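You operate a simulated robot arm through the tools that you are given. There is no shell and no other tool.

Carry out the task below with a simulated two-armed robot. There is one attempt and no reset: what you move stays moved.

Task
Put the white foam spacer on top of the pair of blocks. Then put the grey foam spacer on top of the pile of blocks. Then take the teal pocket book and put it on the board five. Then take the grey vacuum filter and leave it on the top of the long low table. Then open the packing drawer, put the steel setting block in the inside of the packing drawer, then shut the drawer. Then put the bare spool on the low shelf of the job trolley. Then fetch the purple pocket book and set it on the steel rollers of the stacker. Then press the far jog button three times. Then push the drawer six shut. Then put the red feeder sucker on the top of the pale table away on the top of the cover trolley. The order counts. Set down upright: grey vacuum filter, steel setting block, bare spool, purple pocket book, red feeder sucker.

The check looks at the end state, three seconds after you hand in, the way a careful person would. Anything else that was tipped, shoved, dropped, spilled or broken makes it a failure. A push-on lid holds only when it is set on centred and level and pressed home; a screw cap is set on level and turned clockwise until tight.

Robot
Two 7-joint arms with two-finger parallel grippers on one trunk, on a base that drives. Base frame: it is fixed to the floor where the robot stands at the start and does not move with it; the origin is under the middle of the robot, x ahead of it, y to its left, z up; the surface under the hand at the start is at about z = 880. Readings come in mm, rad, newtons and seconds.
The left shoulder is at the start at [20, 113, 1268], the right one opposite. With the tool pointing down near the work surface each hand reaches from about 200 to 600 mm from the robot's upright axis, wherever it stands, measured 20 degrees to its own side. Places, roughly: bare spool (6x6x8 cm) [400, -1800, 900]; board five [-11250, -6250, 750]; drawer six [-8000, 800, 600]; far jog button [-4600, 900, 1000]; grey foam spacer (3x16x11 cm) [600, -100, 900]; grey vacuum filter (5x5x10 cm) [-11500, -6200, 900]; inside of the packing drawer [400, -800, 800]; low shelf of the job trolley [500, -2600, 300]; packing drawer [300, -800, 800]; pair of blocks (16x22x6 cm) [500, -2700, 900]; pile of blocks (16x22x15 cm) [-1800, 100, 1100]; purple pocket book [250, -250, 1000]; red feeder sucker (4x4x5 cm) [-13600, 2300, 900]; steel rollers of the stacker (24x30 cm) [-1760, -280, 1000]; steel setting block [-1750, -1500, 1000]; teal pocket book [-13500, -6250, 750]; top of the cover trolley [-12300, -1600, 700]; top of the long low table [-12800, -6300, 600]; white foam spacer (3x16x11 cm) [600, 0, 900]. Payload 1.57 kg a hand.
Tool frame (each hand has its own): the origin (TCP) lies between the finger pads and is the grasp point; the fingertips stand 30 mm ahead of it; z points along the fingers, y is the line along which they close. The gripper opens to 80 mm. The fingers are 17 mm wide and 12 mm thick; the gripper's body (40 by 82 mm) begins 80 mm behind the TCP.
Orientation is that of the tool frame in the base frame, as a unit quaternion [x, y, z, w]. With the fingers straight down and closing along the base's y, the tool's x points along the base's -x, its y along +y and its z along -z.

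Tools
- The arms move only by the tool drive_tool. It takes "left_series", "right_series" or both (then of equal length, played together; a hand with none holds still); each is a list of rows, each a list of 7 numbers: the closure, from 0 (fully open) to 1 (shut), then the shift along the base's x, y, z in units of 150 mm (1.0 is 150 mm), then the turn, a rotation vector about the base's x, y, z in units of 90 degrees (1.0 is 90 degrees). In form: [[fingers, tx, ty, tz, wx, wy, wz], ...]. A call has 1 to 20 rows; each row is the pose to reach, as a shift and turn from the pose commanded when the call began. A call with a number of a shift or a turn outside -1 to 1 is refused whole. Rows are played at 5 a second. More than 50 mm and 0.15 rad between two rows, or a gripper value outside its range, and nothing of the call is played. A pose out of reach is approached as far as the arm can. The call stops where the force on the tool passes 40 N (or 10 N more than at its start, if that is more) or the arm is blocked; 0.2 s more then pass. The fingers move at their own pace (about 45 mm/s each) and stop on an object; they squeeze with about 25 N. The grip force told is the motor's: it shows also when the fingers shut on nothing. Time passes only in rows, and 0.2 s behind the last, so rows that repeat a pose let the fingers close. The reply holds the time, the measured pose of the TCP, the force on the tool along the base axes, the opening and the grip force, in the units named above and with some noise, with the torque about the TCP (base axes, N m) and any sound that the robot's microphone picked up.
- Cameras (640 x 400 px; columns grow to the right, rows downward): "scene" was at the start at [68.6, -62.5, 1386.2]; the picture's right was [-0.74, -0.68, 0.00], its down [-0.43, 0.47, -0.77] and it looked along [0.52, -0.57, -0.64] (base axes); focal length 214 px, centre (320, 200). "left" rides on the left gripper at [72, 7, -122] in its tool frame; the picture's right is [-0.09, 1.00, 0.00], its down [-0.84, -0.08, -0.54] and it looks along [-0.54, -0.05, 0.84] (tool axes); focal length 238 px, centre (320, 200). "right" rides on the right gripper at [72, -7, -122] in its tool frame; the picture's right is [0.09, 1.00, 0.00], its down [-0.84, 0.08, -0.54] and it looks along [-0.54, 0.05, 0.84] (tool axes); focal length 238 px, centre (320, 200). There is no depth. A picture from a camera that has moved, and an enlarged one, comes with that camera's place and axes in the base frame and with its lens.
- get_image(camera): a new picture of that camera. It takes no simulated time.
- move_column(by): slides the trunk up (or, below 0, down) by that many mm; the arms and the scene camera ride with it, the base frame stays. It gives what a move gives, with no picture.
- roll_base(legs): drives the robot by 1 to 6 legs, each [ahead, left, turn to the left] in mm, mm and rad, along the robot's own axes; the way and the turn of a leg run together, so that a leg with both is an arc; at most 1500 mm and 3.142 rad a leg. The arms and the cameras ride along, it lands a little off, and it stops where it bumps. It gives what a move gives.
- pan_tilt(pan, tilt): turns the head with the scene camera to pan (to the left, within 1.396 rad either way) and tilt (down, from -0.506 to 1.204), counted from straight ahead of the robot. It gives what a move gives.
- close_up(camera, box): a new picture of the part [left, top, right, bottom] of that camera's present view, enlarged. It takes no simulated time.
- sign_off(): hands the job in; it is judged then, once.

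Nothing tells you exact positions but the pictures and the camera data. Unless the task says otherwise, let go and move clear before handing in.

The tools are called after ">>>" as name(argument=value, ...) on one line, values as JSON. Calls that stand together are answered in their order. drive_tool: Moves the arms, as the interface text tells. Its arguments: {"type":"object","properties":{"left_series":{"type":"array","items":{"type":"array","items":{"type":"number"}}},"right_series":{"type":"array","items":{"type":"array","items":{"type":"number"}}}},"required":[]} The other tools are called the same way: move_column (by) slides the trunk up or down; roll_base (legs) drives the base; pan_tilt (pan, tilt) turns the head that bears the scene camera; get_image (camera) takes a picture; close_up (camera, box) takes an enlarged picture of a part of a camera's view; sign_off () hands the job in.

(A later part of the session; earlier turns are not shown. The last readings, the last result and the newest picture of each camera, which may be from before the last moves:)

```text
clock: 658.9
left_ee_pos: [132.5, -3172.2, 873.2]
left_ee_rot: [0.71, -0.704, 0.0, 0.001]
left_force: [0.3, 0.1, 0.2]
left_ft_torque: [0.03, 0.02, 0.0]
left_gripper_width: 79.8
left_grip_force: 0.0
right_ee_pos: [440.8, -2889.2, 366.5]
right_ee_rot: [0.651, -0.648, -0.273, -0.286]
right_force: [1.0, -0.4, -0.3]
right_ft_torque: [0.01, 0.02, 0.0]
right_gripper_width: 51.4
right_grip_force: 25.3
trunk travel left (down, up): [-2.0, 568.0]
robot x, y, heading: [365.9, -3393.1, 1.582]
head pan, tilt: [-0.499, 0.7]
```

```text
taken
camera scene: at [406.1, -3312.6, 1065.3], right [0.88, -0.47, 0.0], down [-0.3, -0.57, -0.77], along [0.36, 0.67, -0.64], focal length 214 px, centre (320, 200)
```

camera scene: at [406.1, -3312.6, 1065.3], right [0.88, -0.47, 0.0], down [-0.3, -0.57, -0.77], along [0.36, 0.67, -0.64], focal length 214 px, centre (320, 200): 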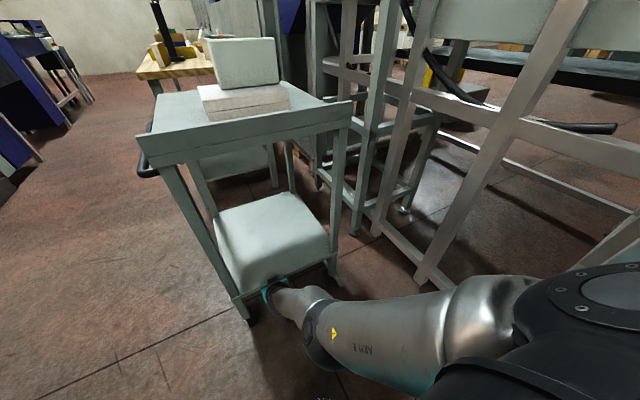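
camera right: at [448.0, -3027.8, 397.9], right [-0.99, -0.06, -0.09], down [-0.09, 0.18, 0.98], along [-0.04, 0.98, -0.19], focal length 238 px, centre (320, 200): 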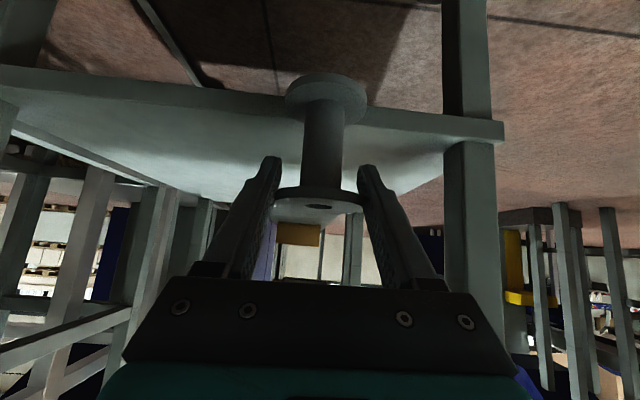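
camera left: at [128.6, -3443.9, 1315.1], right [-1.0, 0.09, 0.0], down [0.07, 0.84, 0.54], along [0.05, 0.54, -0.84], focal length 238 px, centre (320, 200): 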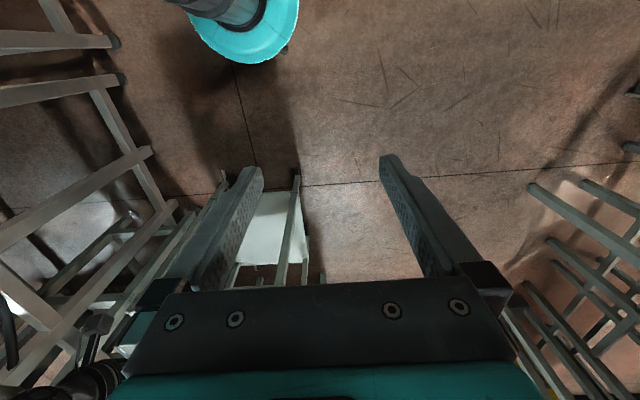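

Clear so far; the shelf edge is at y ≈ -2825. I drive 110 mm further in.

>>> roll_base(legs=[[115, 0, 0]])

>>> get_image(camera="right")

>>> get_image(camera="scene")

```text
clock: 660.1
left_ee_pos: [131.4, -3057.1, 873.3]
left_ee_rot: [0.71, -0.704, -0.001, 0.001]
left_force: [-0.2, 0.4, 0.3]
left_ft_torque: [0.02, -0.02, -0.02]
left_gripper_width: 79.9
left_grip_force: 0.1
right_ee_pos: [440.0, -2773.7, 367.1]
right_ee_rot: [0.651, -0.648, -0.272, -0.286]
right_force: [-0.4, 0.0, 0.1]
right_ft_torque: [-0.01, -0.04, 0.01]
right_gripper_width: 51.7
right_grip_force: 25.0
trunk travel left (down, up): [-2.0, 568.0]
robot x, y, heading: [363.0, -3279.4, 1.581]
head pan, tilt: [-0.499, 0.7]
```

```text
taken
camera right: at [446.9, -2912.0, 397.9], right [-0.99, -0.06, -0.09], down [-0.09, 0.18, 0.98], along [-0.04, 0.98, -0.19], focal length 238 px, centre (320, 200)
```

right: 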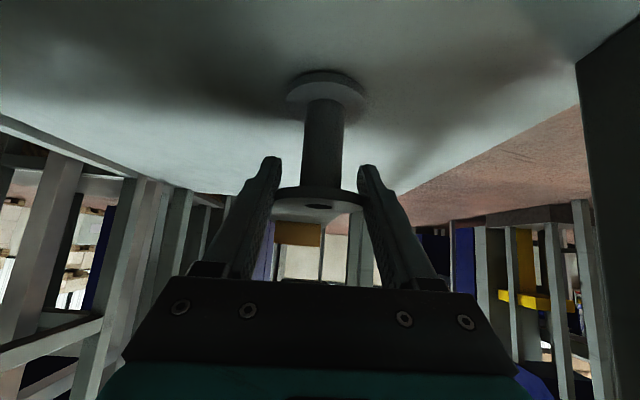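

```text
taken
camera scene: at [405.1, -3196.7, 1065.3], right [0.88, -0.47, 0.0], down [-0.3, -0.57, -0.77], along [0.36, 0.67, -0.64], focal length 214 px, centre (320, 200)
```

scene: 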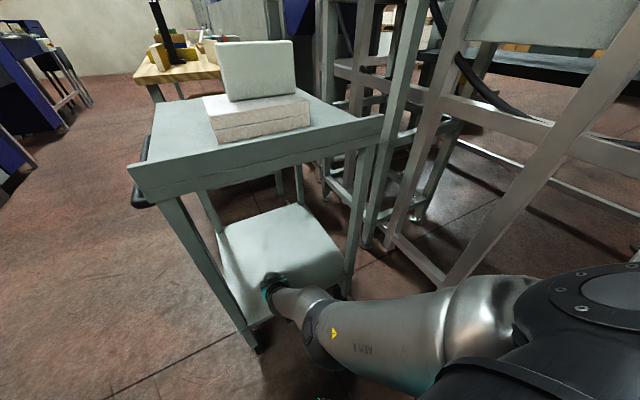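

The spool is over the shelf, a few millimetres up. I lower it in small steps.

>>> drive_tool(right_series=[[1, 0, 0, -0.025, 0, 0, 0], [1, 0, 0, -0.05, 0, 0, 0], [1, 0, 0, -0.075, 0, 0, 0], [1, 0, 0, -0.1, 0, 0, 0], [1, 0, 0, -0.1, 0, 0, 0]])

>>> get_image(camera="right")

```text
clock: 661.3
left_ee_pos: [132.2, -3057.6, 873.1]
left_ee_rot: [0.71, -0.704, 0.0, 0.001]
left_force: [-0.3, 0.8, 0.0]
left_ft_torque: [0.03, 0.0, 0.03]
left_gripper_width: 79.8
left_grip_force: 0.0
right_ee_pos: [440.6, -2774.5, 364.5]
right_ee_rot: [0.651, -0.649, -0.272, -0.285]
right_force: [-0.1, -0.2, 0.3]
right_ft_torque: [0.01, -0.02, -0.01]
right_gripper_width: 51.6
right_grip_force: 25.0
right hand out of reach, approached as far as the arm can: row 2, 3, 4, 5
trunk travel left (down, up): [-2.0, 568.0]
robot x, y, heading: [365.8, -3281.0, 1.575]
head pan, tilt: [-0.499, 0.7]
```

```text
taken
camera right: at [447.1, -2912.7, 396.0], right [-0.99, -0.06, -0.09], down [-0.1, 0.18, 0.98], along [-0.04, 0.98, -0.19], focal length 238 px, centre (320, 200)
```

right: 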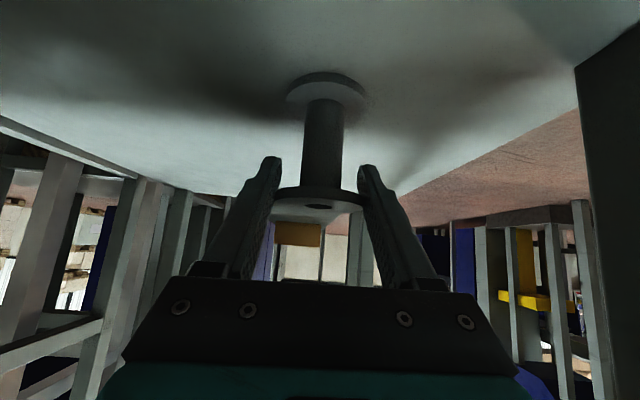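

It only sank 3 mm: the arm is at a limit when drawn in. I let it reach a little further out while lowering.

>>> drive_tool(right_series=[[1, 0.03, 0.1, -0.02, 0, 0, 0], [1, 0.06, 0.2, -0.04, 0, 0, 0], [1, 0.06, 0.2, -0.07, 0, 0, 0], [1, 0.06, 0.2, -0.1, 0, 0, 0], [1, 0.06, 0.2, -0.1, 0, 0, 0]])

>>> get_image(camera="right")

```text
clock: 662.5
left_ee_pos: [131.7, -3058.7, 872.9]
left_ee_rot: [0.711, -0.703, -0.001, 0.001]
left_force: [0.3, -0.4, 0.2]
left_ft_torque: [0.02, 0.03, 0.0]
left_gripper_width: 79.9
left_grip_force: 0.1
right_ee_pos: [453.6, -2760.9, 371.6]
right_ee_rot: [0.651, -0.649, -0.272, -0.286]
right_force: [0.6, 0.4, -1.1]
right_ft_torque: [-0.03, 0.01, 0.0]
right_gripper_width: 51.5
right_grip_force: 25.0
right hand out of reach, approached as far as the arm can: row 1, 2, 3, 4, 5
trunk travel left (down, up): [-2.0, 568.0]
robot x, y, heading: [366.3, -3284.0, 1.582]
head pan, tilt: [-0.499, 0.7]
```

```text
taken
camera right: at [460.4, -2898.9, 404.8], right [-0.99, -0.06, -0.09], down [-0.1, 0.18, 0.98], along [-0.04, 0.98, -0.19], focal length 238 px, centre (320, 200)
```

right: 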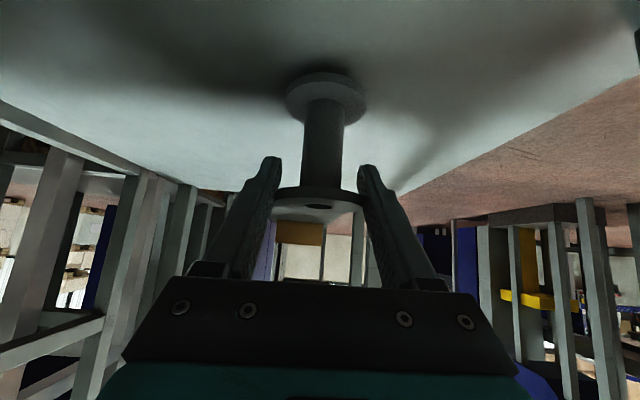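

Reaching out raises it, so it is an extension limit. I drive the base 70 mm closer, then draw the hand in while lowering.

>>> roll_base(legs=[[70, 0, 0]])

>>> drive_tool(right_series=[[1, 0, -0.1, 0, 0, 0, 0], [1, 0, -0.2, 0, 0, 0, 0], [1, 0, -0.3, 0, 0, 0, 0], [1, 0, -0.4, 0, 0, 0, 0], [1, 0, -0.5, 0, 0, 0, 0], [1, 0, -0.5, 0, 0, 0, 0]])

>>> get_image(camera="right")

>>> get_image(camera="scene")

```text
clock: 663.5
left_ee_pos: [130.7, -2988.5, 873.6]
left_ee_rot: [0.71, -0.704, -0.001, 0.001]
left_force: [-0.4, -0.8, 0.4]
left_ft_torque: [0.0, 0.02, 0.01]
left_gripper_width: 80.3
left_grip_force: 0.0
right_ee_pos: [453.7, -2691.9, 372.3]
right_ee_rot: [0.651, -0.649, -0.272, -0.286]
right_force: [-0.2, 0.2, -0.3]
right_ft_torque: [0.0, 0.04, 0.04]
right_gripper_width: 51.7
right_grip_force: 25.0
trunk travel left (down, up): [-2.0, 568.0]
robot x, y, heading: [361.7, -3210.8, 1.578]
head pan, tilt: [-0.499, 0.7]
```

```text
clock: 664.9
left_ee_pos: [131.5, -2988.6, 871.9]
left_ee_rot: [0.71, -0.704, -0.001, 0.0]
left_force: [0.2, 0.2, 0.0]
left_ft_torque: [-0.02, 0.03, -0.02]
left_gripper_width: 80.2
left_grip_force: 0.1
right_ee_pos: [436.3, -2726.1, 349.2]
right_ee_rot: [0.652, -0.652, -0.264, -0.281]
right_force: [-0.7, -1.0, 2.4]
right_ft_torque: [0.08, 0.04, 0.05]
right_gripper_width: 24.3
right_grip_force: 25.3
right hand out of reach, approached as far as the arm can: row 1, 2, 3, 4, 5, 6
trunk travel left (down, up): [-2.0, 568.0]
robot x, y, heading: [361.7, -3215.9, 1.576]
head pan, tilt: [-0.499, 0.7]
```

```text
taken
camera right: at [442.9, -2863.6, 385.0], right [-0.99, -0.06, -0.09], down [-0.1, 0.2, 0.97], along [-0.04, 0.98, -0.21], focal length 238 px, centre (320, 200)
```

right: 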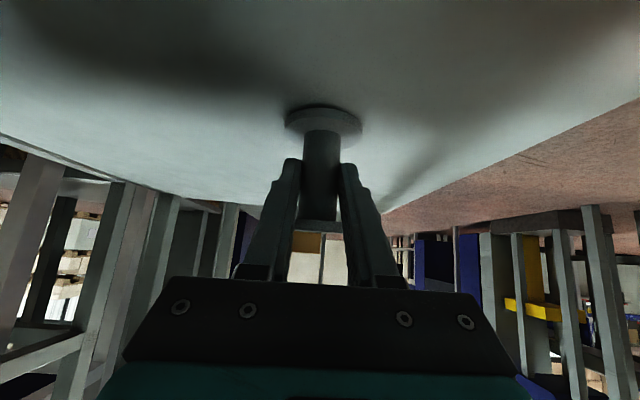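

```text
taken
camera scene: at [404.3, -3128.0, 1065.2], right [0.88, -0.47, 0.0], down [-0.3, -0.57, -0.77], along [0.36, 0.68, -0.64], focal length 214 px, centre (320, 200)
```

scene: 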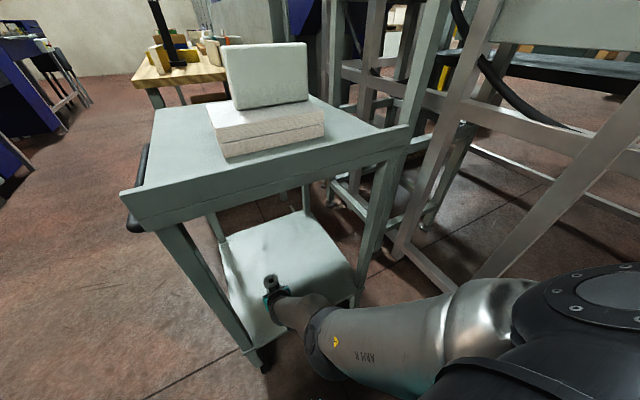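

The spool has met the shelf and the fingers slipped inward onto its core. I look closely before releasing.

>>> close_up(camera="scene", box=[220, 240, 340, 340])

>>> close_up(camera="right", box=[220, 80, 420, 300])

```text
4.00 times, centred on (280, 290) of scene
camera zoom: at [404.3, -3128.0, 1065.2], right [0.88, -0.47, 0.0], down [-0.3, -0.57, -0.77], along [0.36, 0.68, -0.64], focal length 858 px, centre (480, -160)
```

zoom: 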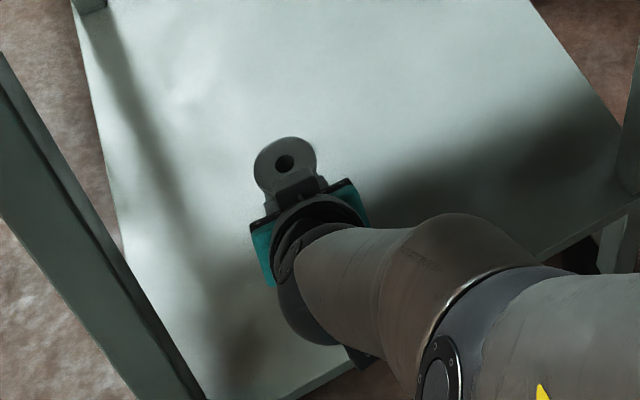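

```text
1.82 times, centred on (320, 190) of right
camera zoom: at [442.9, -2863.6, 385.0], right [-0.99, -0.06, -0.09], down [-0.1, 0.2, 0.97], along [-0.04, 0.98, -0.21], focal length 433 px, centre (320, 218)
```

zoom: 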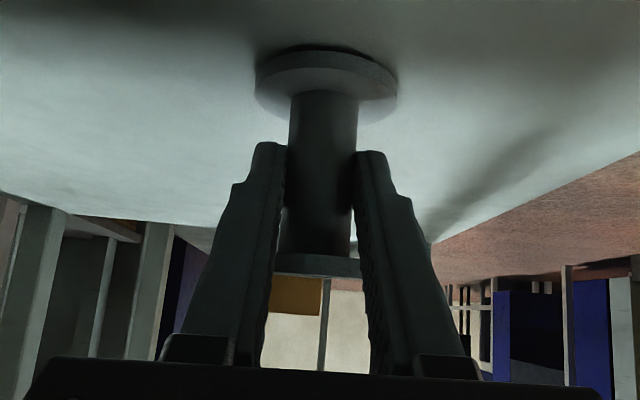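

The spool stands upright on the shelf with the fingertips round its core. I open the fingers and check.

>>> drive_tool(right_series=[[0.6, 0, 0, 0, 0, 0, 0], [0.3, 0, 0, 0, 0, 0, 0], [0, 0, 0, 0, 0, 0, 0], [0, 0, 0, 0, 0, 0, 0]])

>>> close_up(camera="right", box=[200, 60, 440, 300])

>>> close_up(camera="scene", box=[220, 240, 340, 340])

```text
clock: 665.9
left_ee_pos: [130.7, -2987.9, 873.2]
left_ee_rot: [0.71, -0.704, -0.001, 0.001]
left_force: [-0.7, 0.6, -0.1]
left_ft_torque: [-0.01, 0.01, -0.01]
left_gripper_width: 80.0
left_grip_force: 0.1
right_ee_pos: [439.3, -2721.8, 352.7]
right_ee_rot: [-0.651, 0.651, 0.265, 0.285]
right_force: [-0.4, -0.6, 0.2]
right_ft_torque: [-0.01, 0.01, -0.02]
right_gripper_width: 79.8
right_grip_force: 0.0
trunk travel left (down, up): [-2.0, 568.0]
robot x, y, heading: [360.1, -3213.7, 1.576]
head pan, tilt: [-0.499, 0.7]
```

```text
1.67 times, centred on (320, 180) of right
camera zoom: at [444.9, -2860.5, 386.5], right [-0.99, -0.05, -0.09], down [-0.1, 0.2, 0.98], along [-0.03, 0.98, -0.2], focal length 397 px, centre (320, 233)
```

zoom: 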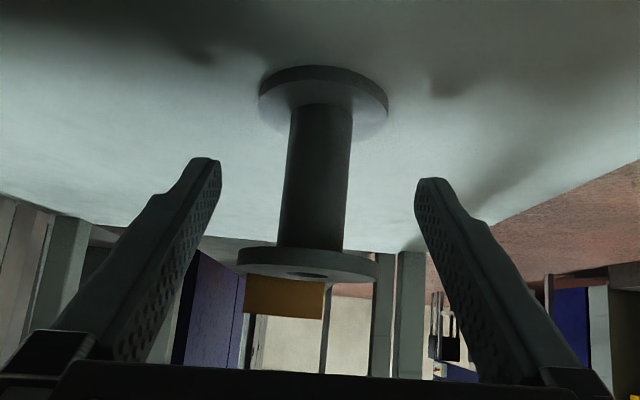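

```text
4.00 times, centred on (280, 290) of scene
camera zoom: at [404.4, -3127.7, 1065.3], right [0.88, -0.47, 0.0], down [-0.3, -0.57, -0.76], along [0.36, 0.67, -0.64], focal length 858 px, centre (480, -160)
```

zoom: 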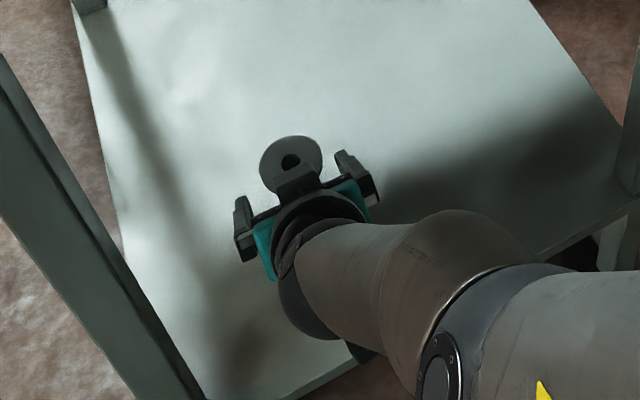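

The spool stands free and upright. I back the base straight out.

>>> roll_base(legs=[[-120, 0, 0]])

>>> get_image(camera="right")

>>> close_up(camera="scene", box=[200, 200, 360, 320])

```text
clock: 667.2
left_ee_pos: [132.8, -3108.3, 873.6]
left_ee_rot: [0.71, -0.705, -0.001, 0.0]
left_force: [0.6, 0.1, 0.0]
left_ft_torque: [-0.02, -0.01, 0.0]
left_gripper_width: 79.8
left_grip_force: 0.2
right_ee_pos: [440.7, -2843.0, 353.0]
right_ee_rot: [-0.65, 0.653, 0.264, 0.285]
right_force: [0.4, 0.1, -0.3]
right_ft_torque: [0.04, -0.01, 0.04]
right_gripper_width: 80.1
right_grip_force: 0.1
trunk travel left (down, up): [-2.0, 568.0]
robot x, y, heading: [364.6, -3335.0, 1.578]
head pan, tilt: [-0.499, 0.7]
```

```text
taken
camera right: at [446.1, -2980.7, 386.5], right [-0.99, -0.05, -0.09], down [-0.1, 0.2, 0.98], along [-0.03, 0.98, -0.2], focal length 238 px, centre (320, 200)
```

right: 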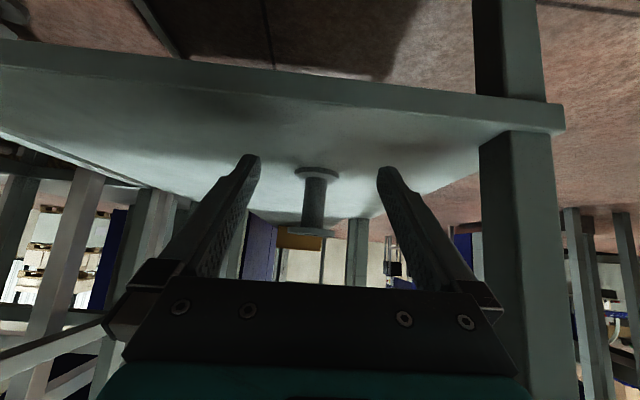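

```text
3.33 times, centred on (280, 260) of scene
camera zoom: at [405.5, -3247.9, 1065.3], right [0.88, -0.47, 0.0], down [-0.3, -0.57, -0.76], along [0.36, 0.67, -0.64], focal length 715 px, centre (453, 0)
```

zoom: 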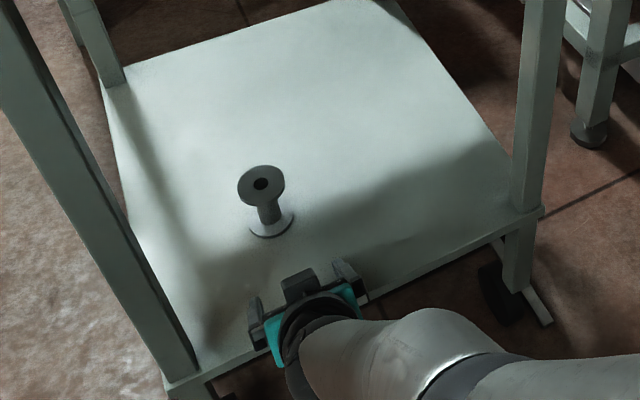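

The bare spool stands on the low shelf. I back off, raise the trunk, and straighten the right hand.

>>> roll_base(legs=[[-260, 0, 0]])

>>> move_column(by=320)

>>> drive_tool(right_series=[[0, 0, -0.1, 0.2, -0.08, 0, 0], [0, 0, -0.2, 0.4, -0.16, 0, 0], [0, 0, -0.3, 0.6, -0.25, 0, 0], [0, 0, -0.4, 0.8, -0.33, 0, 0], [0, 0, -0.5, 1.0, -0.42, 0, 0], [0, 0, -0.6, 1.0, -0.5, 0, 0], [0, 0, -0.6, 1.0, -0.5, 0, 0]])

>>> drive_tool(right_series=[[0, 0, -0.1, 0.3, 0, 0, 0], [0, 0, -0.2, 0.6, 0, 0, 0], [0, 0, -0.4, 0.85, 0, 0, 0], [0, 0, -0.5, 1.0, 0, 0, 0]])

```text
clock: 669.0
left_ee_pos: [134.0, -3366.3, 872.7]
left_ee_rot: [0.709, -0.705, -0.001, -0.001]
left_force: [0.0, 0.3, -0.4]
left_ft_torque: [-0.02, 0.01, -0.03]
left_gripper_width: 79.8
left_grip_force: 0.1
right_ee_pos: [442.0, -3099.5, 353.9]
right_ee_rot: [-0.651, 0.652, 0.265, 0.286]
right_force: [0.5, -0.7, -0.4]
right_ft_torque: [-0.03, 0.02, 0.0]
right_gripper_width: 79.9
right_grip_force: 0.0
trunk travel left (down, up): [-2.0, 568.0]
robot x, y, heading: [364.4, -3588.9, 1.583]
head pan, tilt: [-0.499, 0.7]
```

```text
clock: 672.2
left_ee_pos: [134.4, -3365.3, 1192.2]
left_ee_rot: [0.709, -0.705, -0.001, 0.0]
left_force: [-0.2, 0.8, -0.8]
left_ft_torque: [0.0, 0.02, 0.0]
left_gripper_width: 80.2
left_grip_force: 0.0
right_ee_pos: [441.5, -3100.3, 672.4]
right_ee_rot: [-0.651, 0.652, 0.264, 0.285]
right_force: [-0.3, 0.6, -0.8]
right_ft_torque: [0.0, 0.0, 0.03]
right_gripper_width: 80.0
right_grip_force: 0.2
trunk travel left (down, up): [-322.0, 248.0]
robot x, y, heading: [369.4, -3589.9, 1.577]
head pan, tilt: [-0.499, 0.7]
```

```text
clock: 673.8
left_ee_pos: [133.2, -3365.8, 1194.2]
left_ee_rot: [0.709, -0.705, -0.001, 0.0]
left_force: [-0.4, -0.4, 0.1]
left_ft_torque: [-0.03, -0.03, 0.04]
left_gripper_width: 79.9
left_grip_force: 0.0
right_ee_pos: [444.7, -3191.1, 823.5]
right_ee_rot: [0.711, -0.703, 0.006, -0.014]
right_force: [0.1, 0.5, 1.1]
right_ft_torque: [0.0, 0.02, -0.04]
right_gripper_width: 79.9
right_grip_force: 0.1
right hand out of reach, approached as far as the arm can: row 1, 2
trunk travel left (down, up): [-322.0, 248.0]
robot x, y, heading: [365.6, -3592.7, 1.581]
head pan, tilt: [-0.499, 0.7]
```

```text
clock: 674.8
left_ee_pos: [135.1, -3367.3, 1192.9]
left_ee_rot: [0.71, -0.705, 0.0, 0.0]
left_force: [-0.1, -0.1, -0.7]
left_ft_torque: [0.0, -0.02, 0.01]
left_gripper_width: 80.2
left_grip_force: 0.0
right_ee_pos: [442.7, -3266.2, 973.1]
right_ee_rot: [0.711, -0.703, 0.004, -0.014]
right_force: [0.5, -0.8, -1.0]
right_ft_torque: [0.01, 0.02, -0.04]
right_gripper_width: 80.0
right_grip_force: 0.0
trunk travel left (down, up): [-322.0, 248.0]
robot x, y, heading: [368.0, -3596.4, 1.585]
head pan, tilt: [-0.499, 0.7]
```

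Now I drive back to the first bench: out to x ≈ -460, turn to face +x, then along to y ≈ -170.

>>> drive_tool(right_series=[[0, 0, 0, 0.3, 0, 0, 0], [0, 0, 0, 0.6, 0, 0, 0], [0, 0, 0, 0.9, 0, 0, 0], [0, 0, 0, 1.0, 0, 0, 0]])

>>> roll_base(legs=[[0, 850, 0], [0, 0, -1.583], [0, 1200, 0], [0, 1150, 0], [0, 1050, 0]])

>>> pan_tilt(pan=0.0, tilt=0.6)

>>> get_image(camera="scene")

```text
clock: 675.8
left_ee_pos: [135.1, -3366.0, 1193.9]
left_ee_rot: [0.71, -0.704, 0.0, -0.001]
left_force: [0.4, -0.3, 0.1]
left_ft_torque: [0.02, 0.01, 0.02]
left_gripper_width: 79.9
left_grip_force: 0.0
right_ee_pos: [443.2, -3265.3, 1122.4]
right_ee_rot: [0.71, -0.704, 0.004, -0.013]
right_force: [1.1, 0.5, -0.2]
right_ft_torque: [0.0, -0.02, -0.01]
right_gripper_width: 80.1
right_grip_force: 0.1
trunk travel left (down, up): [-322.0, 248.0]
robot x, y, heading: [365.7, -3590.3, 1.58]
head pan, tilt: [-0.499, 0.7]
```

```text
clock: 700.5
left_ee_pos: [-273.3, 54.8, 1193.6]
left_ee_rot: [-0.007, 1.0, 0.0, 0.0]
left_force: [0.4, -0.8, 0.2]
left_ft_torque: [-0.01, -0.01, 0.0]
left_gripper_width: 79.9
left_grip_force: 0.0
right_ee_pos: [-170.2, -253.2, 1122.6]
right_ee_rot: [-0.009, 1.0, -0.013, 0.007]
right_force: [-0.6, 0.0, 0.4]
right_ft_torque: [-0.01, 0.0, 0.03]
right_gripper_width: 80.0
right_grip_force: 0.1
trunk travel left (down, up): [-322.0, 248.0]
robot x, y, heading: [-494.1, -180.4, 0.015]
head pan, tilt: [-0.499, 0.7]
```

```text
clock: 701.4
left_ee_pos: [-273.2, 52.9, 1192.6]
left_ee_rot: [-0.007, 1.0, -0.001, 0.0]
left_force: [0.0, 0.6, 0.7]
left_ft_torque: [0.01, 0.03, -0.03]
left_gripper_width: 80.0
left_grip_force: 0.0
right_ee_pos: [-171.0, -253.7, 1122.7]
right_ee_rot: [-0.009, 1.0, -0.013, 0.006]
right_force: [0.5, 0.5, -0.3]
right_ft_torque: [0.01, 0.03, 0.0]
right_gripper_width: 79.9
right_grip_force: 0.1
trunk travel left (down, up): [-322.0, 248.0]
robot x, y, heading: [-495.0, -178.8, 0.015]
head pan, tilt: [0.0, 0.6]
```

```text
taken
camera scene: at [-396.9, -179.2, 1393.9], right [0.02, -1.0, 0.0], down [-0.56, -0.01, -0.82], along [0.82, 0.01, -0.57], focal length 214 px, centre (320, 200)
```

scene: 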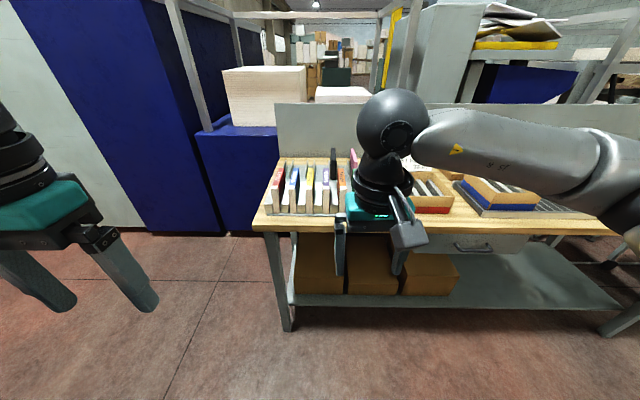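

I move in with the left hand for the purple book (GARDEN).

>>> roll_base(legs=[[0, -150, -0.015], [370, 0, 0]])

>>> pan_tilt(pan=0.2, tilt=0.85)

>>> get_image(camera="scene")

>>> get_image(camera="left")

```text
clock: 704.7
left_ee_pos: [99.3, -102.5, 1192.9]
left_ee_rot: [0.002, 1.0, 0.0, 0.001]
left_force: [0.1, -0.3, 0.0]
left_ft_torque: [-0.01, 0.06, -0.03]
left_gripper_width: 79.9
left_grip_force: 0.1
right_ee_pos: [194.5, -412.4, 1121.6]
right_ee_rot: [0.002, 1.0, -0.013, 0.006]
right_force: [0.2, -0.3, -0.1]
right_ft_torque: [0.0, 0.0, 0.01]
right_gripper_width: 79.8
right_grip_force: 0.1
trunk travel left (down, up): [-322.0, 248.0]
robot x, y, heading: [-128.4, -334.3, -0.004]
head pan, tilt: [0.0, 0.6]
```

```text
clock: 705.5
left_ee_pos: [98.7, -102.4, 1193.6]
left_ee_rot: [0.002, 1.0, 0.001, -0.001]
left_force: [0.6, 0.8, 0.2]
left_ft_torque: [-0.01, 0.01, 0.0]
left_gripper_width: 80.0
left_grip_force: 0.0
right_ee_pos: [194.5, -411.8, 1122.8]
right_ee_rot: [0.002, 1.0, -0.014, 0.007]
right_force: [-0.3, 0.0, 0.9]
right_ft_torque: [0.01, -0.01, 0.03]
right_gripper_width: 79.8
right_grip_force: 0.0
trunk travel left (down, up): [-322.0, 248.0]
robot x, y, heading: [-128.9, -333.1, -0.0]
head pan, tilt: [0.201, 0.85]
```

```text
taken
camera scene: at [-41.7, -317.3, 1373.1], right [0.19, -0.98, 0.0], down [-0.74, -0.15, -0.66], along [0.65, 0.13, -0.75], focal length 214 px, centre (320, 200)
```

scene: 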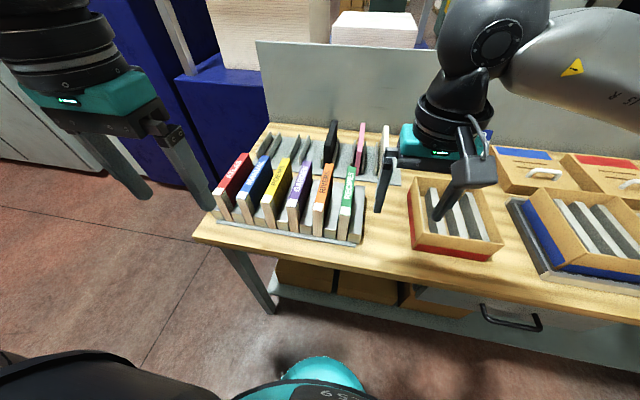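

```text
taken
camera left: at [27.0, -95.8, 1315.1], right [0.1, 1.0, 0.0], down [0.84, -0.08, 0.54], along [0.54, -0.05, -0.84], focal length 238 px, centre (320, 200)
```

left: 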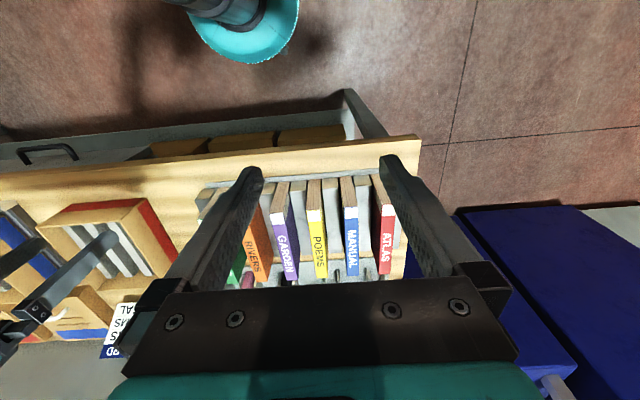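

I zoom to measure GARDEN's place and neighbours.

>>> close_up(camera="left", box=[220, 150, 420, 300])

>>> close_up(camera="scene", box=[200, 110, 400, 260])

```text
2.67 times, centred on (320, 225) of left
camera zoom: at [27.0, -95.8, 1315.1], right [0.1, 1.0, 0.0], down [0.84, -0.08, 0.54], along [0.54, -0.05, -0.84], focal length 636 px, centre (320, 133)
```

zoom: 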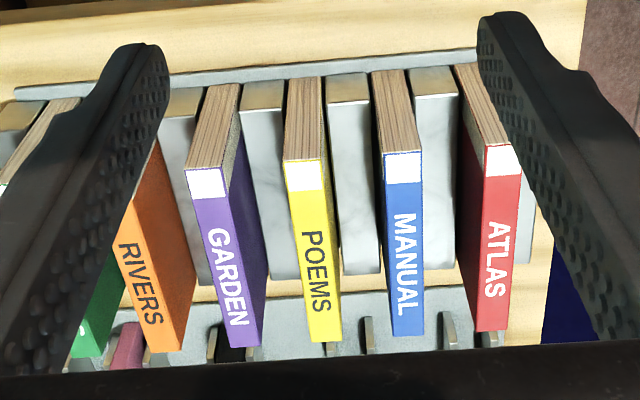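

```text
2.67 times, centred on (300, 185) of scene
camera zoom: at [-41.7, -317.3, 1373.1], right [0.19, -0.98, 0.0], down [-0.74, -0.15, -0.66], along [0.65, 0.13, -0.75], focal length 572 px, centre (373, 240)
```

zoom: 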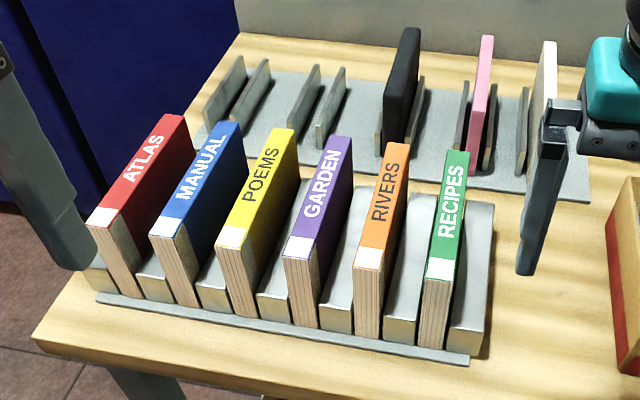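

GARDEN's top is at z ≈ 985, x 260–434, y ≈ -190, about 29 mm thick; the blocks between stand to about z 930. I bring the left hand over its middle with fingers part open.

>>> drive_tool(left_series=[[0.375, 0.25, -0.08, 0, 0, 0, 0], [0.375, 0.5, -0.16, 0, 0, 0, 0], [0.375, 0.75, -0.24, 0, 0, 0, 0], [0.375, 1.0, -0.32, 0, 0, 0, 0]])

>>> drive_tool(left_series=[[0.375, 0.25, -0.1, 0, 0, 0, 0], [0.375, 0.5, -0.2, -0.1, 0, 0, 0], [0.375, 0.66, -0.26, -0.35, 0, 0, 0], [0.375, 0.66, -0.26, -0.65, 0, 0, 0], [0.375, 0.66, -0.26, -0.9, 0, 0, 0], [0.375, 0.66, -0.26, -0.9, 0, 0, 0]])

>>> get_image(camera="left")

>>> close_up(camera="scene", box=[200, 80, 400, 240])

```text
clock: 706.5
left_ee_pos: [249.3, -151.8, 1193.0]
left_ee_rot: [0.002, 1.0, 0.001, -0.001]
left_force: [0.9, 0.0, -0.2]
left_ft_torque: [0.02, 0.02, 0.01]
left_gripper_width: 50.3
left_grip_force: 0.1
right_ee_pos: [194.9, -414.2, 1121.8]
right_ee_rot: [0.002, 1.0, -0.013, 0.006]
right_force: [1.2, -0.5, 0.3]
right_ft_torque: [0.03, 0.02, 0.01]
right_gripper_width: 80.0
right_grip_force: 0.1
trunk travel left (down, up): [-322.0, 248.0]
robot x, y, heading: [-127.9, -333.2, -0.006]
head pan, tilt: [0.201, 0.85]
```

```text
clock: 707.9
left_ee_pos: [348.1, -189.9, 1060.1]
left_ee_rot: [0.002, 1.0, 0.001, 0.0]
left_force: [0.4, 0.3, -1.4]
left_ft_torque: [0.0, 0.01, -0.01]
left_gripper_width: 50.1
left_grip_force: 0.1
right_ee_pos: [194.9, -412.1, 1121.3]
right_ee_rot: [0.002, 1.0, -0.014, 0.007]
right_force: [0.5, -0.3, -0.5]
right_ft_torque: [0.06, -0.01, -0.05]
right_gripper_width: 80.2
right_grip_force: 0.0
trunk travel left (down, up): [-322.0, 248.0]
robot x, y, heading: [-129.8, -329.9, -0.001]
head pan, tilt: [0.201, 0.85]
```

```text
taken
camera left: at [276.7, -183.0, 1180.3], right [0.1, 1.0, 0.0], down [0.84, -0.08, 0.54], along [0.54, -0.05, -0.84], focal length 238 px, centre (320, 200)
```

left: 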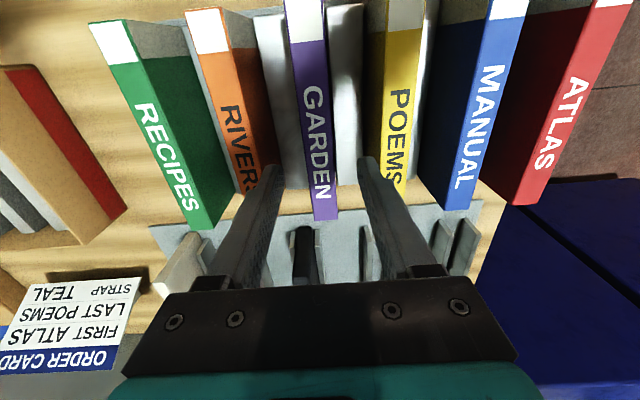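

```text
2.50 times, centred on (300, 160) of scene
camera zoom: at [-41.9, -317.3, 1373.1], right [0.19, -0.98, 0.0], down [-0.74, -0.15, -0.66], along [0.65, 0.13, -0.75], focal length 536 px, centre (370, 300)
```

zoom: 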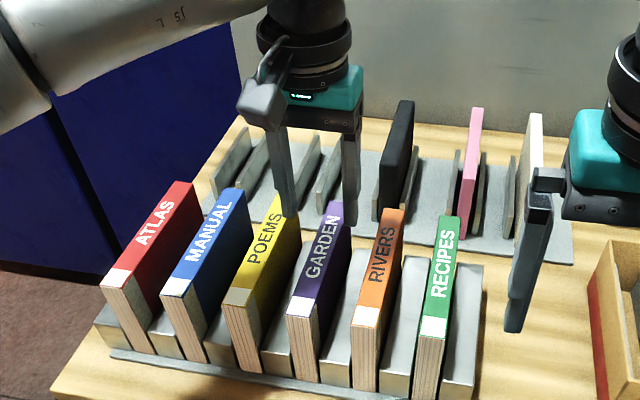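

Well centred, 15 mm clear of both neighbours. I lower to TCP z ≈ 965, close and lift.

>>> drive_tool(left_series=[[0.375, 0, -0.01, -0.2, 0, 0, 0], [0.375, 0, -0.01, -0.4, 0, 0, 0], [0.375, 0, -0.01, -0.63, 0, 0, 0], [0.375, 0, -0.01, -0.63, 0, 0, 0], [1, 0, -0.01, -0.63, 0, 0, 0], [1, 0, -0.01, -0.63, 0, 0, 0], [1, 0, -0.01, -0.63, 0, 0, 0], [1, 0, -0.01, -0.63, 0, 0, 0]])

>>> get_image(camera="left")

```text
clock: 709.7
left_ee_pos: [347.9, -191.5, 965.7]
left_ee_rot: [0.003, 1.0, 0.001, 0.0]
left_force: [-0.1, 0.1, 0.6]
left_ft_torque: [0.03, -0.14, 0.03]
left_gripper_width: 24.1
left_grip_force: 24.9
right_ee_pos: [194.6, -411.9, 1122.0]
right_ee_rot: [0.002, 1.0, -0.013, 0.007]
right_force: [0.1, 0.2, 0.3]
right_ft_torque: [0.0, 0.0, -0.01]
right_gripper_width: 80.0
right_grip_force: 0.1
trunk travel left (down, up): [-322.0, 248.0]
robot x, y, heading: [-132.2, -331.5, -0.0]
head pan, tilt: [0.201, 0.85]
```

```text
taken
camera left: at [276.7, -184.0, 1086.0], right [0.1, 1.0, 0.0], down [0.84, -0.08, 0.54], along [0.54, -0.05, -0.84], focal length 238 px, centre (320, 200)
```

left: 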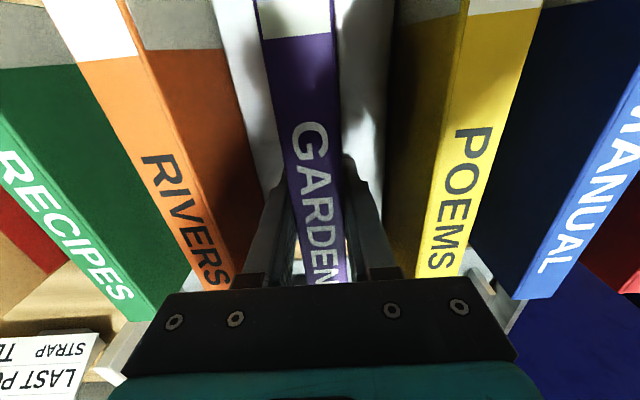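

Gripped. I lift straight up.

>>> drive_tool(left_series=[[1, 0, 0, 0.1, 0, 0, 0], [1, 0, 0, 0.3, 0, 0, 0], [1, 0, 0, 0.55, 0, 0, 0], [1, 0, 0, 0.8, 0, 0, 0], [1, 0, 0, 1.0, 0, 0, 0]])

>>> drive_tool(left_series=[[1, 0, 0, 0.3, 0, 0, 0], [1, -0.25, 0.1, 0.45, 0, 0, 0], [1, -0.5, 0.2, 0.5, 0, 0, 0], [1, -0.75, 0.3, 0.5, 0, 0, 0], [1, -0.95, 0.4, 0.5, 0, 0, 0]], right_series=[[0, -0.1, -0.1, 0.2, 0, 0, 0], [0, -0.2, -0.1, 0.3, 0, 0, 0], [0, -0.3, -0.1, 0.3, 0, 0, 0], [0, -0.4, -0.1, 0.3, 0, 0, 0], [0, -0.5, -0.1, 0.3, 0, 0, 0]])

>>> get_image(camera="scene")

>>> get_image(camera="left")

```text
clock: 710.9
left_ee_pos: [347.0, -192.9, 1114.6]
left_ee_rot: [0.003, 1.0, 0.0, -0.001]
left_force: [0.9, 0.5, -3.3]
left_ft_torque: [-0.01, -0.05, -0.02]
left_gripper_width: 23.8
left_grip_force: 25.1
right_ee_pos: [195.0, -413.0, 1122.7]
right_ee_rot: [0.001, 1.0, -0.014, 0.006]
right_force: [0.0, 0.3, -0.2]
right_ft_torque: [0.0, -0.03, 0.02]
right_gripper_width: 79.7
right_grip_force: 0.0
trunk travel left (down, up): [-322.0, 248.0]
robot x, y, heading: [-127.5, -332.0, -0.01]
head pan, tilt: [0.201, 0.85]
```

```text
clock: 712.1
left_ee_pos: [203.7, -130.1, 1187.1]
left_ee_rot: [0.002, 1.0, 0.001, 0.0]
left_force: [-0.5, 0.4, -2.5]
left_ft_torque: [-0.01, -0.03, 0.01]
left_gripper_width: 24.0
left_grip_force: 25.0
right_ee_pos: [119.9, -426.1, 1167.5]
right_ee_rot: [0.002, 1.0, -0.012, 0.006]
right_force: [-0.2, -0.2, -0.3]
right_ft_torque: [0.03, -0.03, -0.03]
right_gripper_width: 80.2
right_grip_force: 0.0
trunk travel left (down, up): [-322.0, 248.0]
robot x, y, heading: [-127.6, -332.6, -0.005]
head pan, tilt: [0.201, 0.85]
```

```text
taken
camera scene: at [-42.4, -316.8, 1373.1], right [0.19, -0.98, 0.0], down [-0.74, -0.15, -0.66], along [0.65, 0.13, -0.75], focal length 214 px, centre (320, 200)
```

scene: 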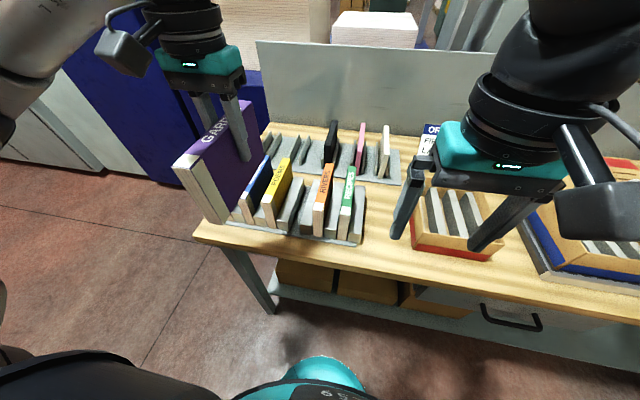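

```text
taken
camera left: at [131.8, -123.9, 1310.0], right [0.1, 1.0, 0.0], down [0.84, -0.08, 0.54], along [0.54, -0.05, -0.84], focal length 238 px, centre (320, 200)
```

left: 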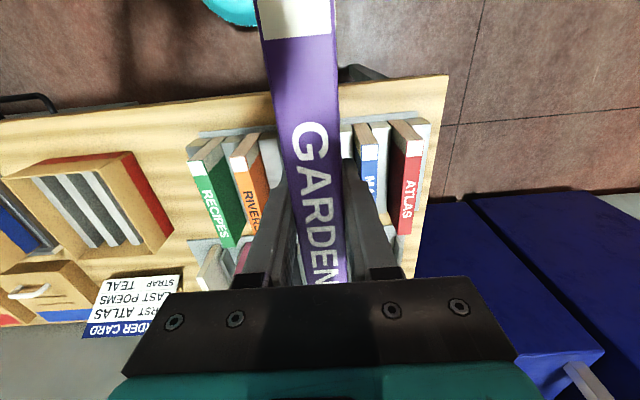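

The purple book is held. I take the long way round again to the stacker.

>>> roll_base(legs=[[-410, 0, 0.003], [0, -1220, 0], [0, -1220, 0], [0, -1220, 0], [0, -1220, 0], [0, -1190, 0]])

>>> pan_tilt(pan=0.0, tilt=0.5)

```text
clock: 743.3
left_ee_pos: [-216.4, -6197.4, 1187.8]
left_ee_rot: [-0.003, 1.0, 0.001, 0.0]
left_force: [-0.5, -1.1, -1.6]
left_ft_torque: [0.0, -0.03, 0.02]
left_gripper_width: 23.9
left_grip_force: 25.4
right_ee_pos: [-298.0, -6494.5, 1167.1]
right_ee_rot: [-0.003, 1.0, -0.013, 0.007]
right_force: [-0.1, -0.8, -0.1]
right_ft_torque: [-0.01, 0.02, -0.01]
right_gripper_width: 79.8
right_grip_force: 0.1
trunk travel left (down, up): [-322.0, 248.0]
robot x, y, heading: [-550.7, -6404.1, 0.007]
head pan, tilt: [0.201, 0.85]
```

```text
clock: 744.2
left_ee_pos: [-215.7, -6198.2, 1187.4]
left_ee_rot: [-0.002, 1.0, 0.0, 0.001]
left_force: [0.1, -0.5, -2.3]
left_ft_torque: [-0.04, -0.05, -0.02]
left_gripper_width: 23.6
left_grip_force: 25.0
right_ee_pos: [-298.3, -6494.8, 1167.7]
right_ee_rot: [-0.003, 1.0, -0.014, 0.007]
right_force: [-0.2, 1.2, -0.9]
right_ft_torque: [0.02, 0.02, -0.02]
right_gripper_width: 80.0
right_grip_force: 0.1
trunk travel left (down, up): [-322.0, 248.0]
robot x, y, heading: [-546.0, -6402.3, 0.003]
head pan, tilt: [0.0, 0.499]
```

Now back along -x and then up the lane behind the conveyors.

>>> roll_base(legs=[[-1040, 0, -0.004], [-1040, 0, 0], [0, 1300, 0], [0, 1300, 0], [0, 1300, 0]])

>>> roll_base(legs=[[0, 1100, 0], [0, 1000, 0]])

>>> get_image(camera="scene")

```text
clock: 772.9
left_ee_pos: [-2377.2, -2296.9, 1187.9]
left_ee_rot: [-0.015, 1.0, 0.0, 0.0]
left_force: [-0.5, -0.1, -3.5]
left_ft_torque: [0.02, -0.02, -0.01]
left_gripper_width: 23.8
left_grip_force: 24.8
right_ee_pos: [-2450.5, -2595.0, 1167.5]
right_ee_rot: [-0.016, 1.0, -0.013, 0.007]
right_force: [-0.9, 0.3, 1.0]
right_ft_torque: [-0.03, -0.02, 0.04]
right_gripper_width: 80.1
right_grip_force: 0.1
trunk travel left (down, up): [-322.0, 248.0]
robot x, y, heading: [-2703.0, -2510.3, 0.026]
head pan, tilt: [0.0, 0.499]
```

```text
clock: 783.5
left_ee_pos: [-2420.8, -178.4, 1188.0]
left_ee_rot: [-0.009, 1.0, 0.0, 0.0]
left_force: [-0.3, 0.0, -3.3]
left_ft_torque: [-0.01, -0.04, -0.03]
left_gripper_width: 23.9
left_grip_force: 24.8
right_ee_pos: [-2498.3, -475.7, 1167.5]
right_ee_rot: [-0.01, 1.0, -0.013, 0.007]
right_force: [-0.4, -0.2, -0.9]
right_ft_torque: [-0.02, -0.01, 0.0]
right_gripper_width: 79.9
right_grip_force: 0.0
trunk travel left (down, up): [-322.0, 248.0]
robot x, y, heading: [-2747.9, -382.7, 0.019]
head pan, tilt: [0.0, 0.499]
```

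```text
taken
camera scene: at [-2647.5, -384.7, 1403.0], right [0.02, -1.0, 0.0], down [-0.48, -0.01, -0.88], along [0.88, 0.02, -0.48], focal length 214 px, centre (320, 200)
```

scene: 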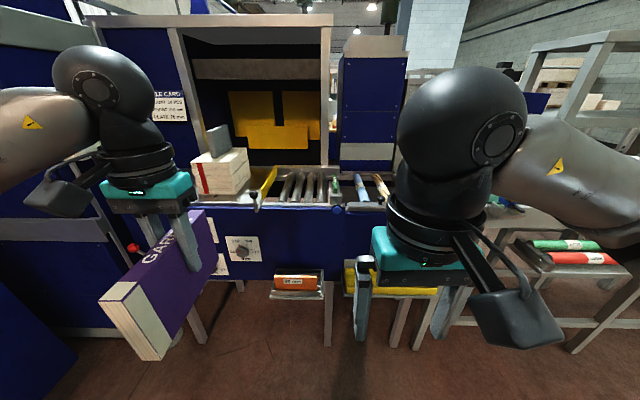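

The pile with its grey spacer still stands. The stacker's four steel rollers run along x, so I will stand the book across them (length along y). I drive in, raise the trunk a bit, and turn the left hand 90°.

>>> roll_base(legs=[[0, 0, -0.019], [420, 0, 0]])

>>> move_column(by=80)

>>> drive_tool(left_series=[[1, 0, 0, 0, 0, 0, 0.09], [1, 0, 0, 0, 0, 0, 0.18], [1, 0, 0, 0, 0, 0, 0.27], [1, 0, 0, 0, 0, 0, 0.36], [1, 0, 0, 0, 0, 0, 0.45], [1, 0, 0, 0, 0, 0, 0.54], [1, 0, 0, 0, 0, 0, 0.63], [1, 0, 0, 0, 0, 0, 0.72], [1, 0, 0, 0, 0, 0, 0.81], [1, 0, 0, 0, 0, 0, 0.9], [1, 0, 0, 0, 0, 0, 0.99], [1, 0, 0, 0, 0, 0, 1.0], [1, 0, 0, 0, 0, 0, 1.0]])

>>> pan_tilt(pan=0.0, tilt=0.65)

>>> get_image(camera="scene")

>>> get_image(camera="right")

>>> get_image(camera="left")

```text
clock: 786.4
left_ee_pos: [-1995.5, -186.7, 1187.5]
left_ee_rot: [0.001, 1.0, 0.001, -0.002]
left_force: [0.0, 0.0, -3.1]
left_ft_torque: [0.0, -0.05, 0.04]
left_gripper_width: 23.9
left_grip_force: 24.8
right_ee_pos: [-2081.8, -481.5, 1167.0]
right_ee_rot: [0.001, 1.0, -0.013, 0.006]
right_force: [0.7, -0.5, -0.1]
right_ft_torque: [-0.03, 0.0, 0.0]
right_gripper_width: 79.9
right_grip_force: 0.0
trunk travel left (down, up): [-322.0, 248.0]
robot x, y, heading: [-2333.9, -388.1, -0.003]
head pan, tilt: [0.0, 0.499]
```

```text
clock: 787.5
left_ee_pos: [-1997.1, -185.4, 1268.3]
left_ee_rot: [0.002, 1.0, 0.0, 0.0]
left_force: [0.4, -0.9, -2.7]
left_ft_torque: [-0.01, -0.05, 0.01]
left_gripper_width: 23.8
left_grip_force: 25.1
right_ee_pos: [-2082.1, -482.5, 1247.6]
right_ee_rot: [0.001, 1.0, -0.014, 0.007]
right_force: [-0.4, 0.3, 1.3]
right_ft_torque: [0.01, 0.02, 0.01]
right_gripper_width: 80.2
right_grip_force: 0.1
trunk travel left (down, up): [-402.0, 168.0]
robot x, y, heading: [-2332.2, -389.5, -0.004]
head pan, tilt: [0.0, 0.499]
```

```text
clock: 790.3
left_ee_pos: [-1997.4, -186.8, 1267.9]
left_ee_rot: [-0.706, 0.708, 0.001, -0.001]
left_force: [0.1, 0.0, -2.8]
left_ft_torque: [0.07, 0.01, 0.03]
left_gripper_width: 23.6
left_grip_force: 25.1
right_ee_pos: [-2083.1, -481.2, 1248.1]
right_ee_rot: [0.001, 1.0, -0.013, 0.008]
right_force: [0.0, -0.7, -0.2]
right_ft_torque: [0.01, 0.0, -0.02]
right_gripper_width: 80.2
right_grip_force: 0.2
trunk travel left (down, up): [-402.0, 168.0]
robot x, y, heading: [-2330.8, -388.1, -0.002]
head pan, tilt: [0.0, 0.499]
```

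```text
clock: 791.0
left_ee_pos: [-1997.7, -185.9, 1267.6]
left_ee_rot: [-0.706, 0.708, 0.001, -0.002]
left_force: [-0.4, 0.3, -2.6]
left_ft_torque: [0.06, 0.0, 0.0]
left_gripper_width: 23.8
left_grip_force: 25.4
right_ee_pos: [-2081.4, -482.1, 1246.6]
right_ee_rot: [0.001, 1.0, -0.013, 0.007]
right_force: [-0.6, 0.2, 0.2]
right_ft_torque: [-0.02, 0.0, 0.02]
right_gripper_width: 79.9
right_grip_force: 0.0
trunk travel left (down, up): [-402.0, 168.0]
robot x, y, heading: [-2328.7, -390.0, -0.004]
head pan, tilt: [0.0, 0.649]
```

```text
taken
camera scene: at [-2233.1, -388.1, 1469.7], right [0.0, -1.0, 0.0], down [-0.6, 0.0, -0.8], along [0.8, 0.0, -0.6], focal length 214 px, centre (320, 200)
```

scene: 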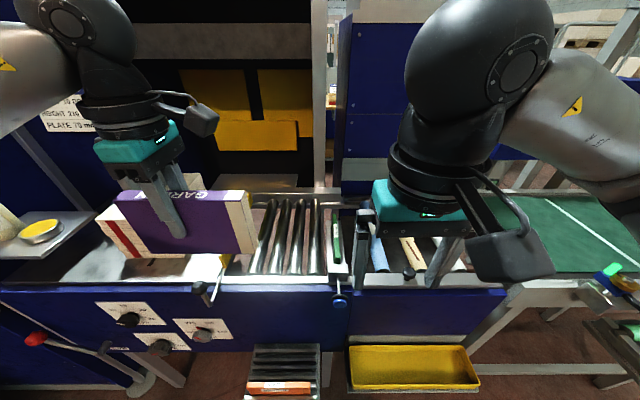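

```text
taken
camera right: at [-2154.1, -485.3, 1368.3], right [-0.09, 1.0, -0.03], down [0.83, 0.09, 0.55], along [0.55, 0.03, -0.83], focal length 238 px, centre (320, 200)
```

right: 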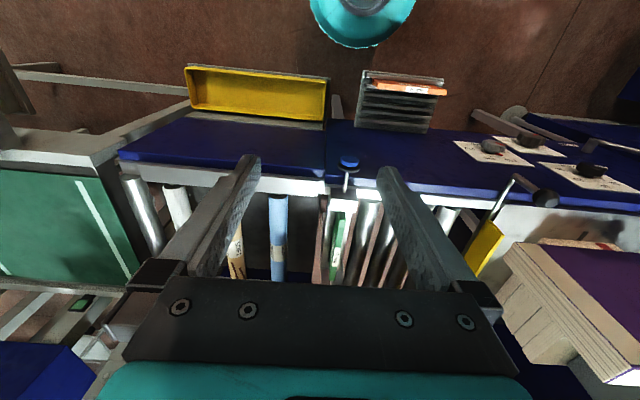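

```text
taken
camera left: at [-2003.9, -258.3, 1389.6], right [-1.0, 0.1, 0.0], down [0.08, 0.84, 0.54], along [0.05, 0.54, -0.84], focal length 238 px, centre (320, 200)
```

left: 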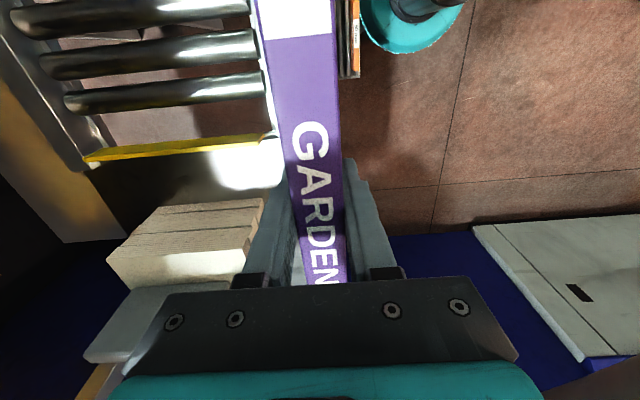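

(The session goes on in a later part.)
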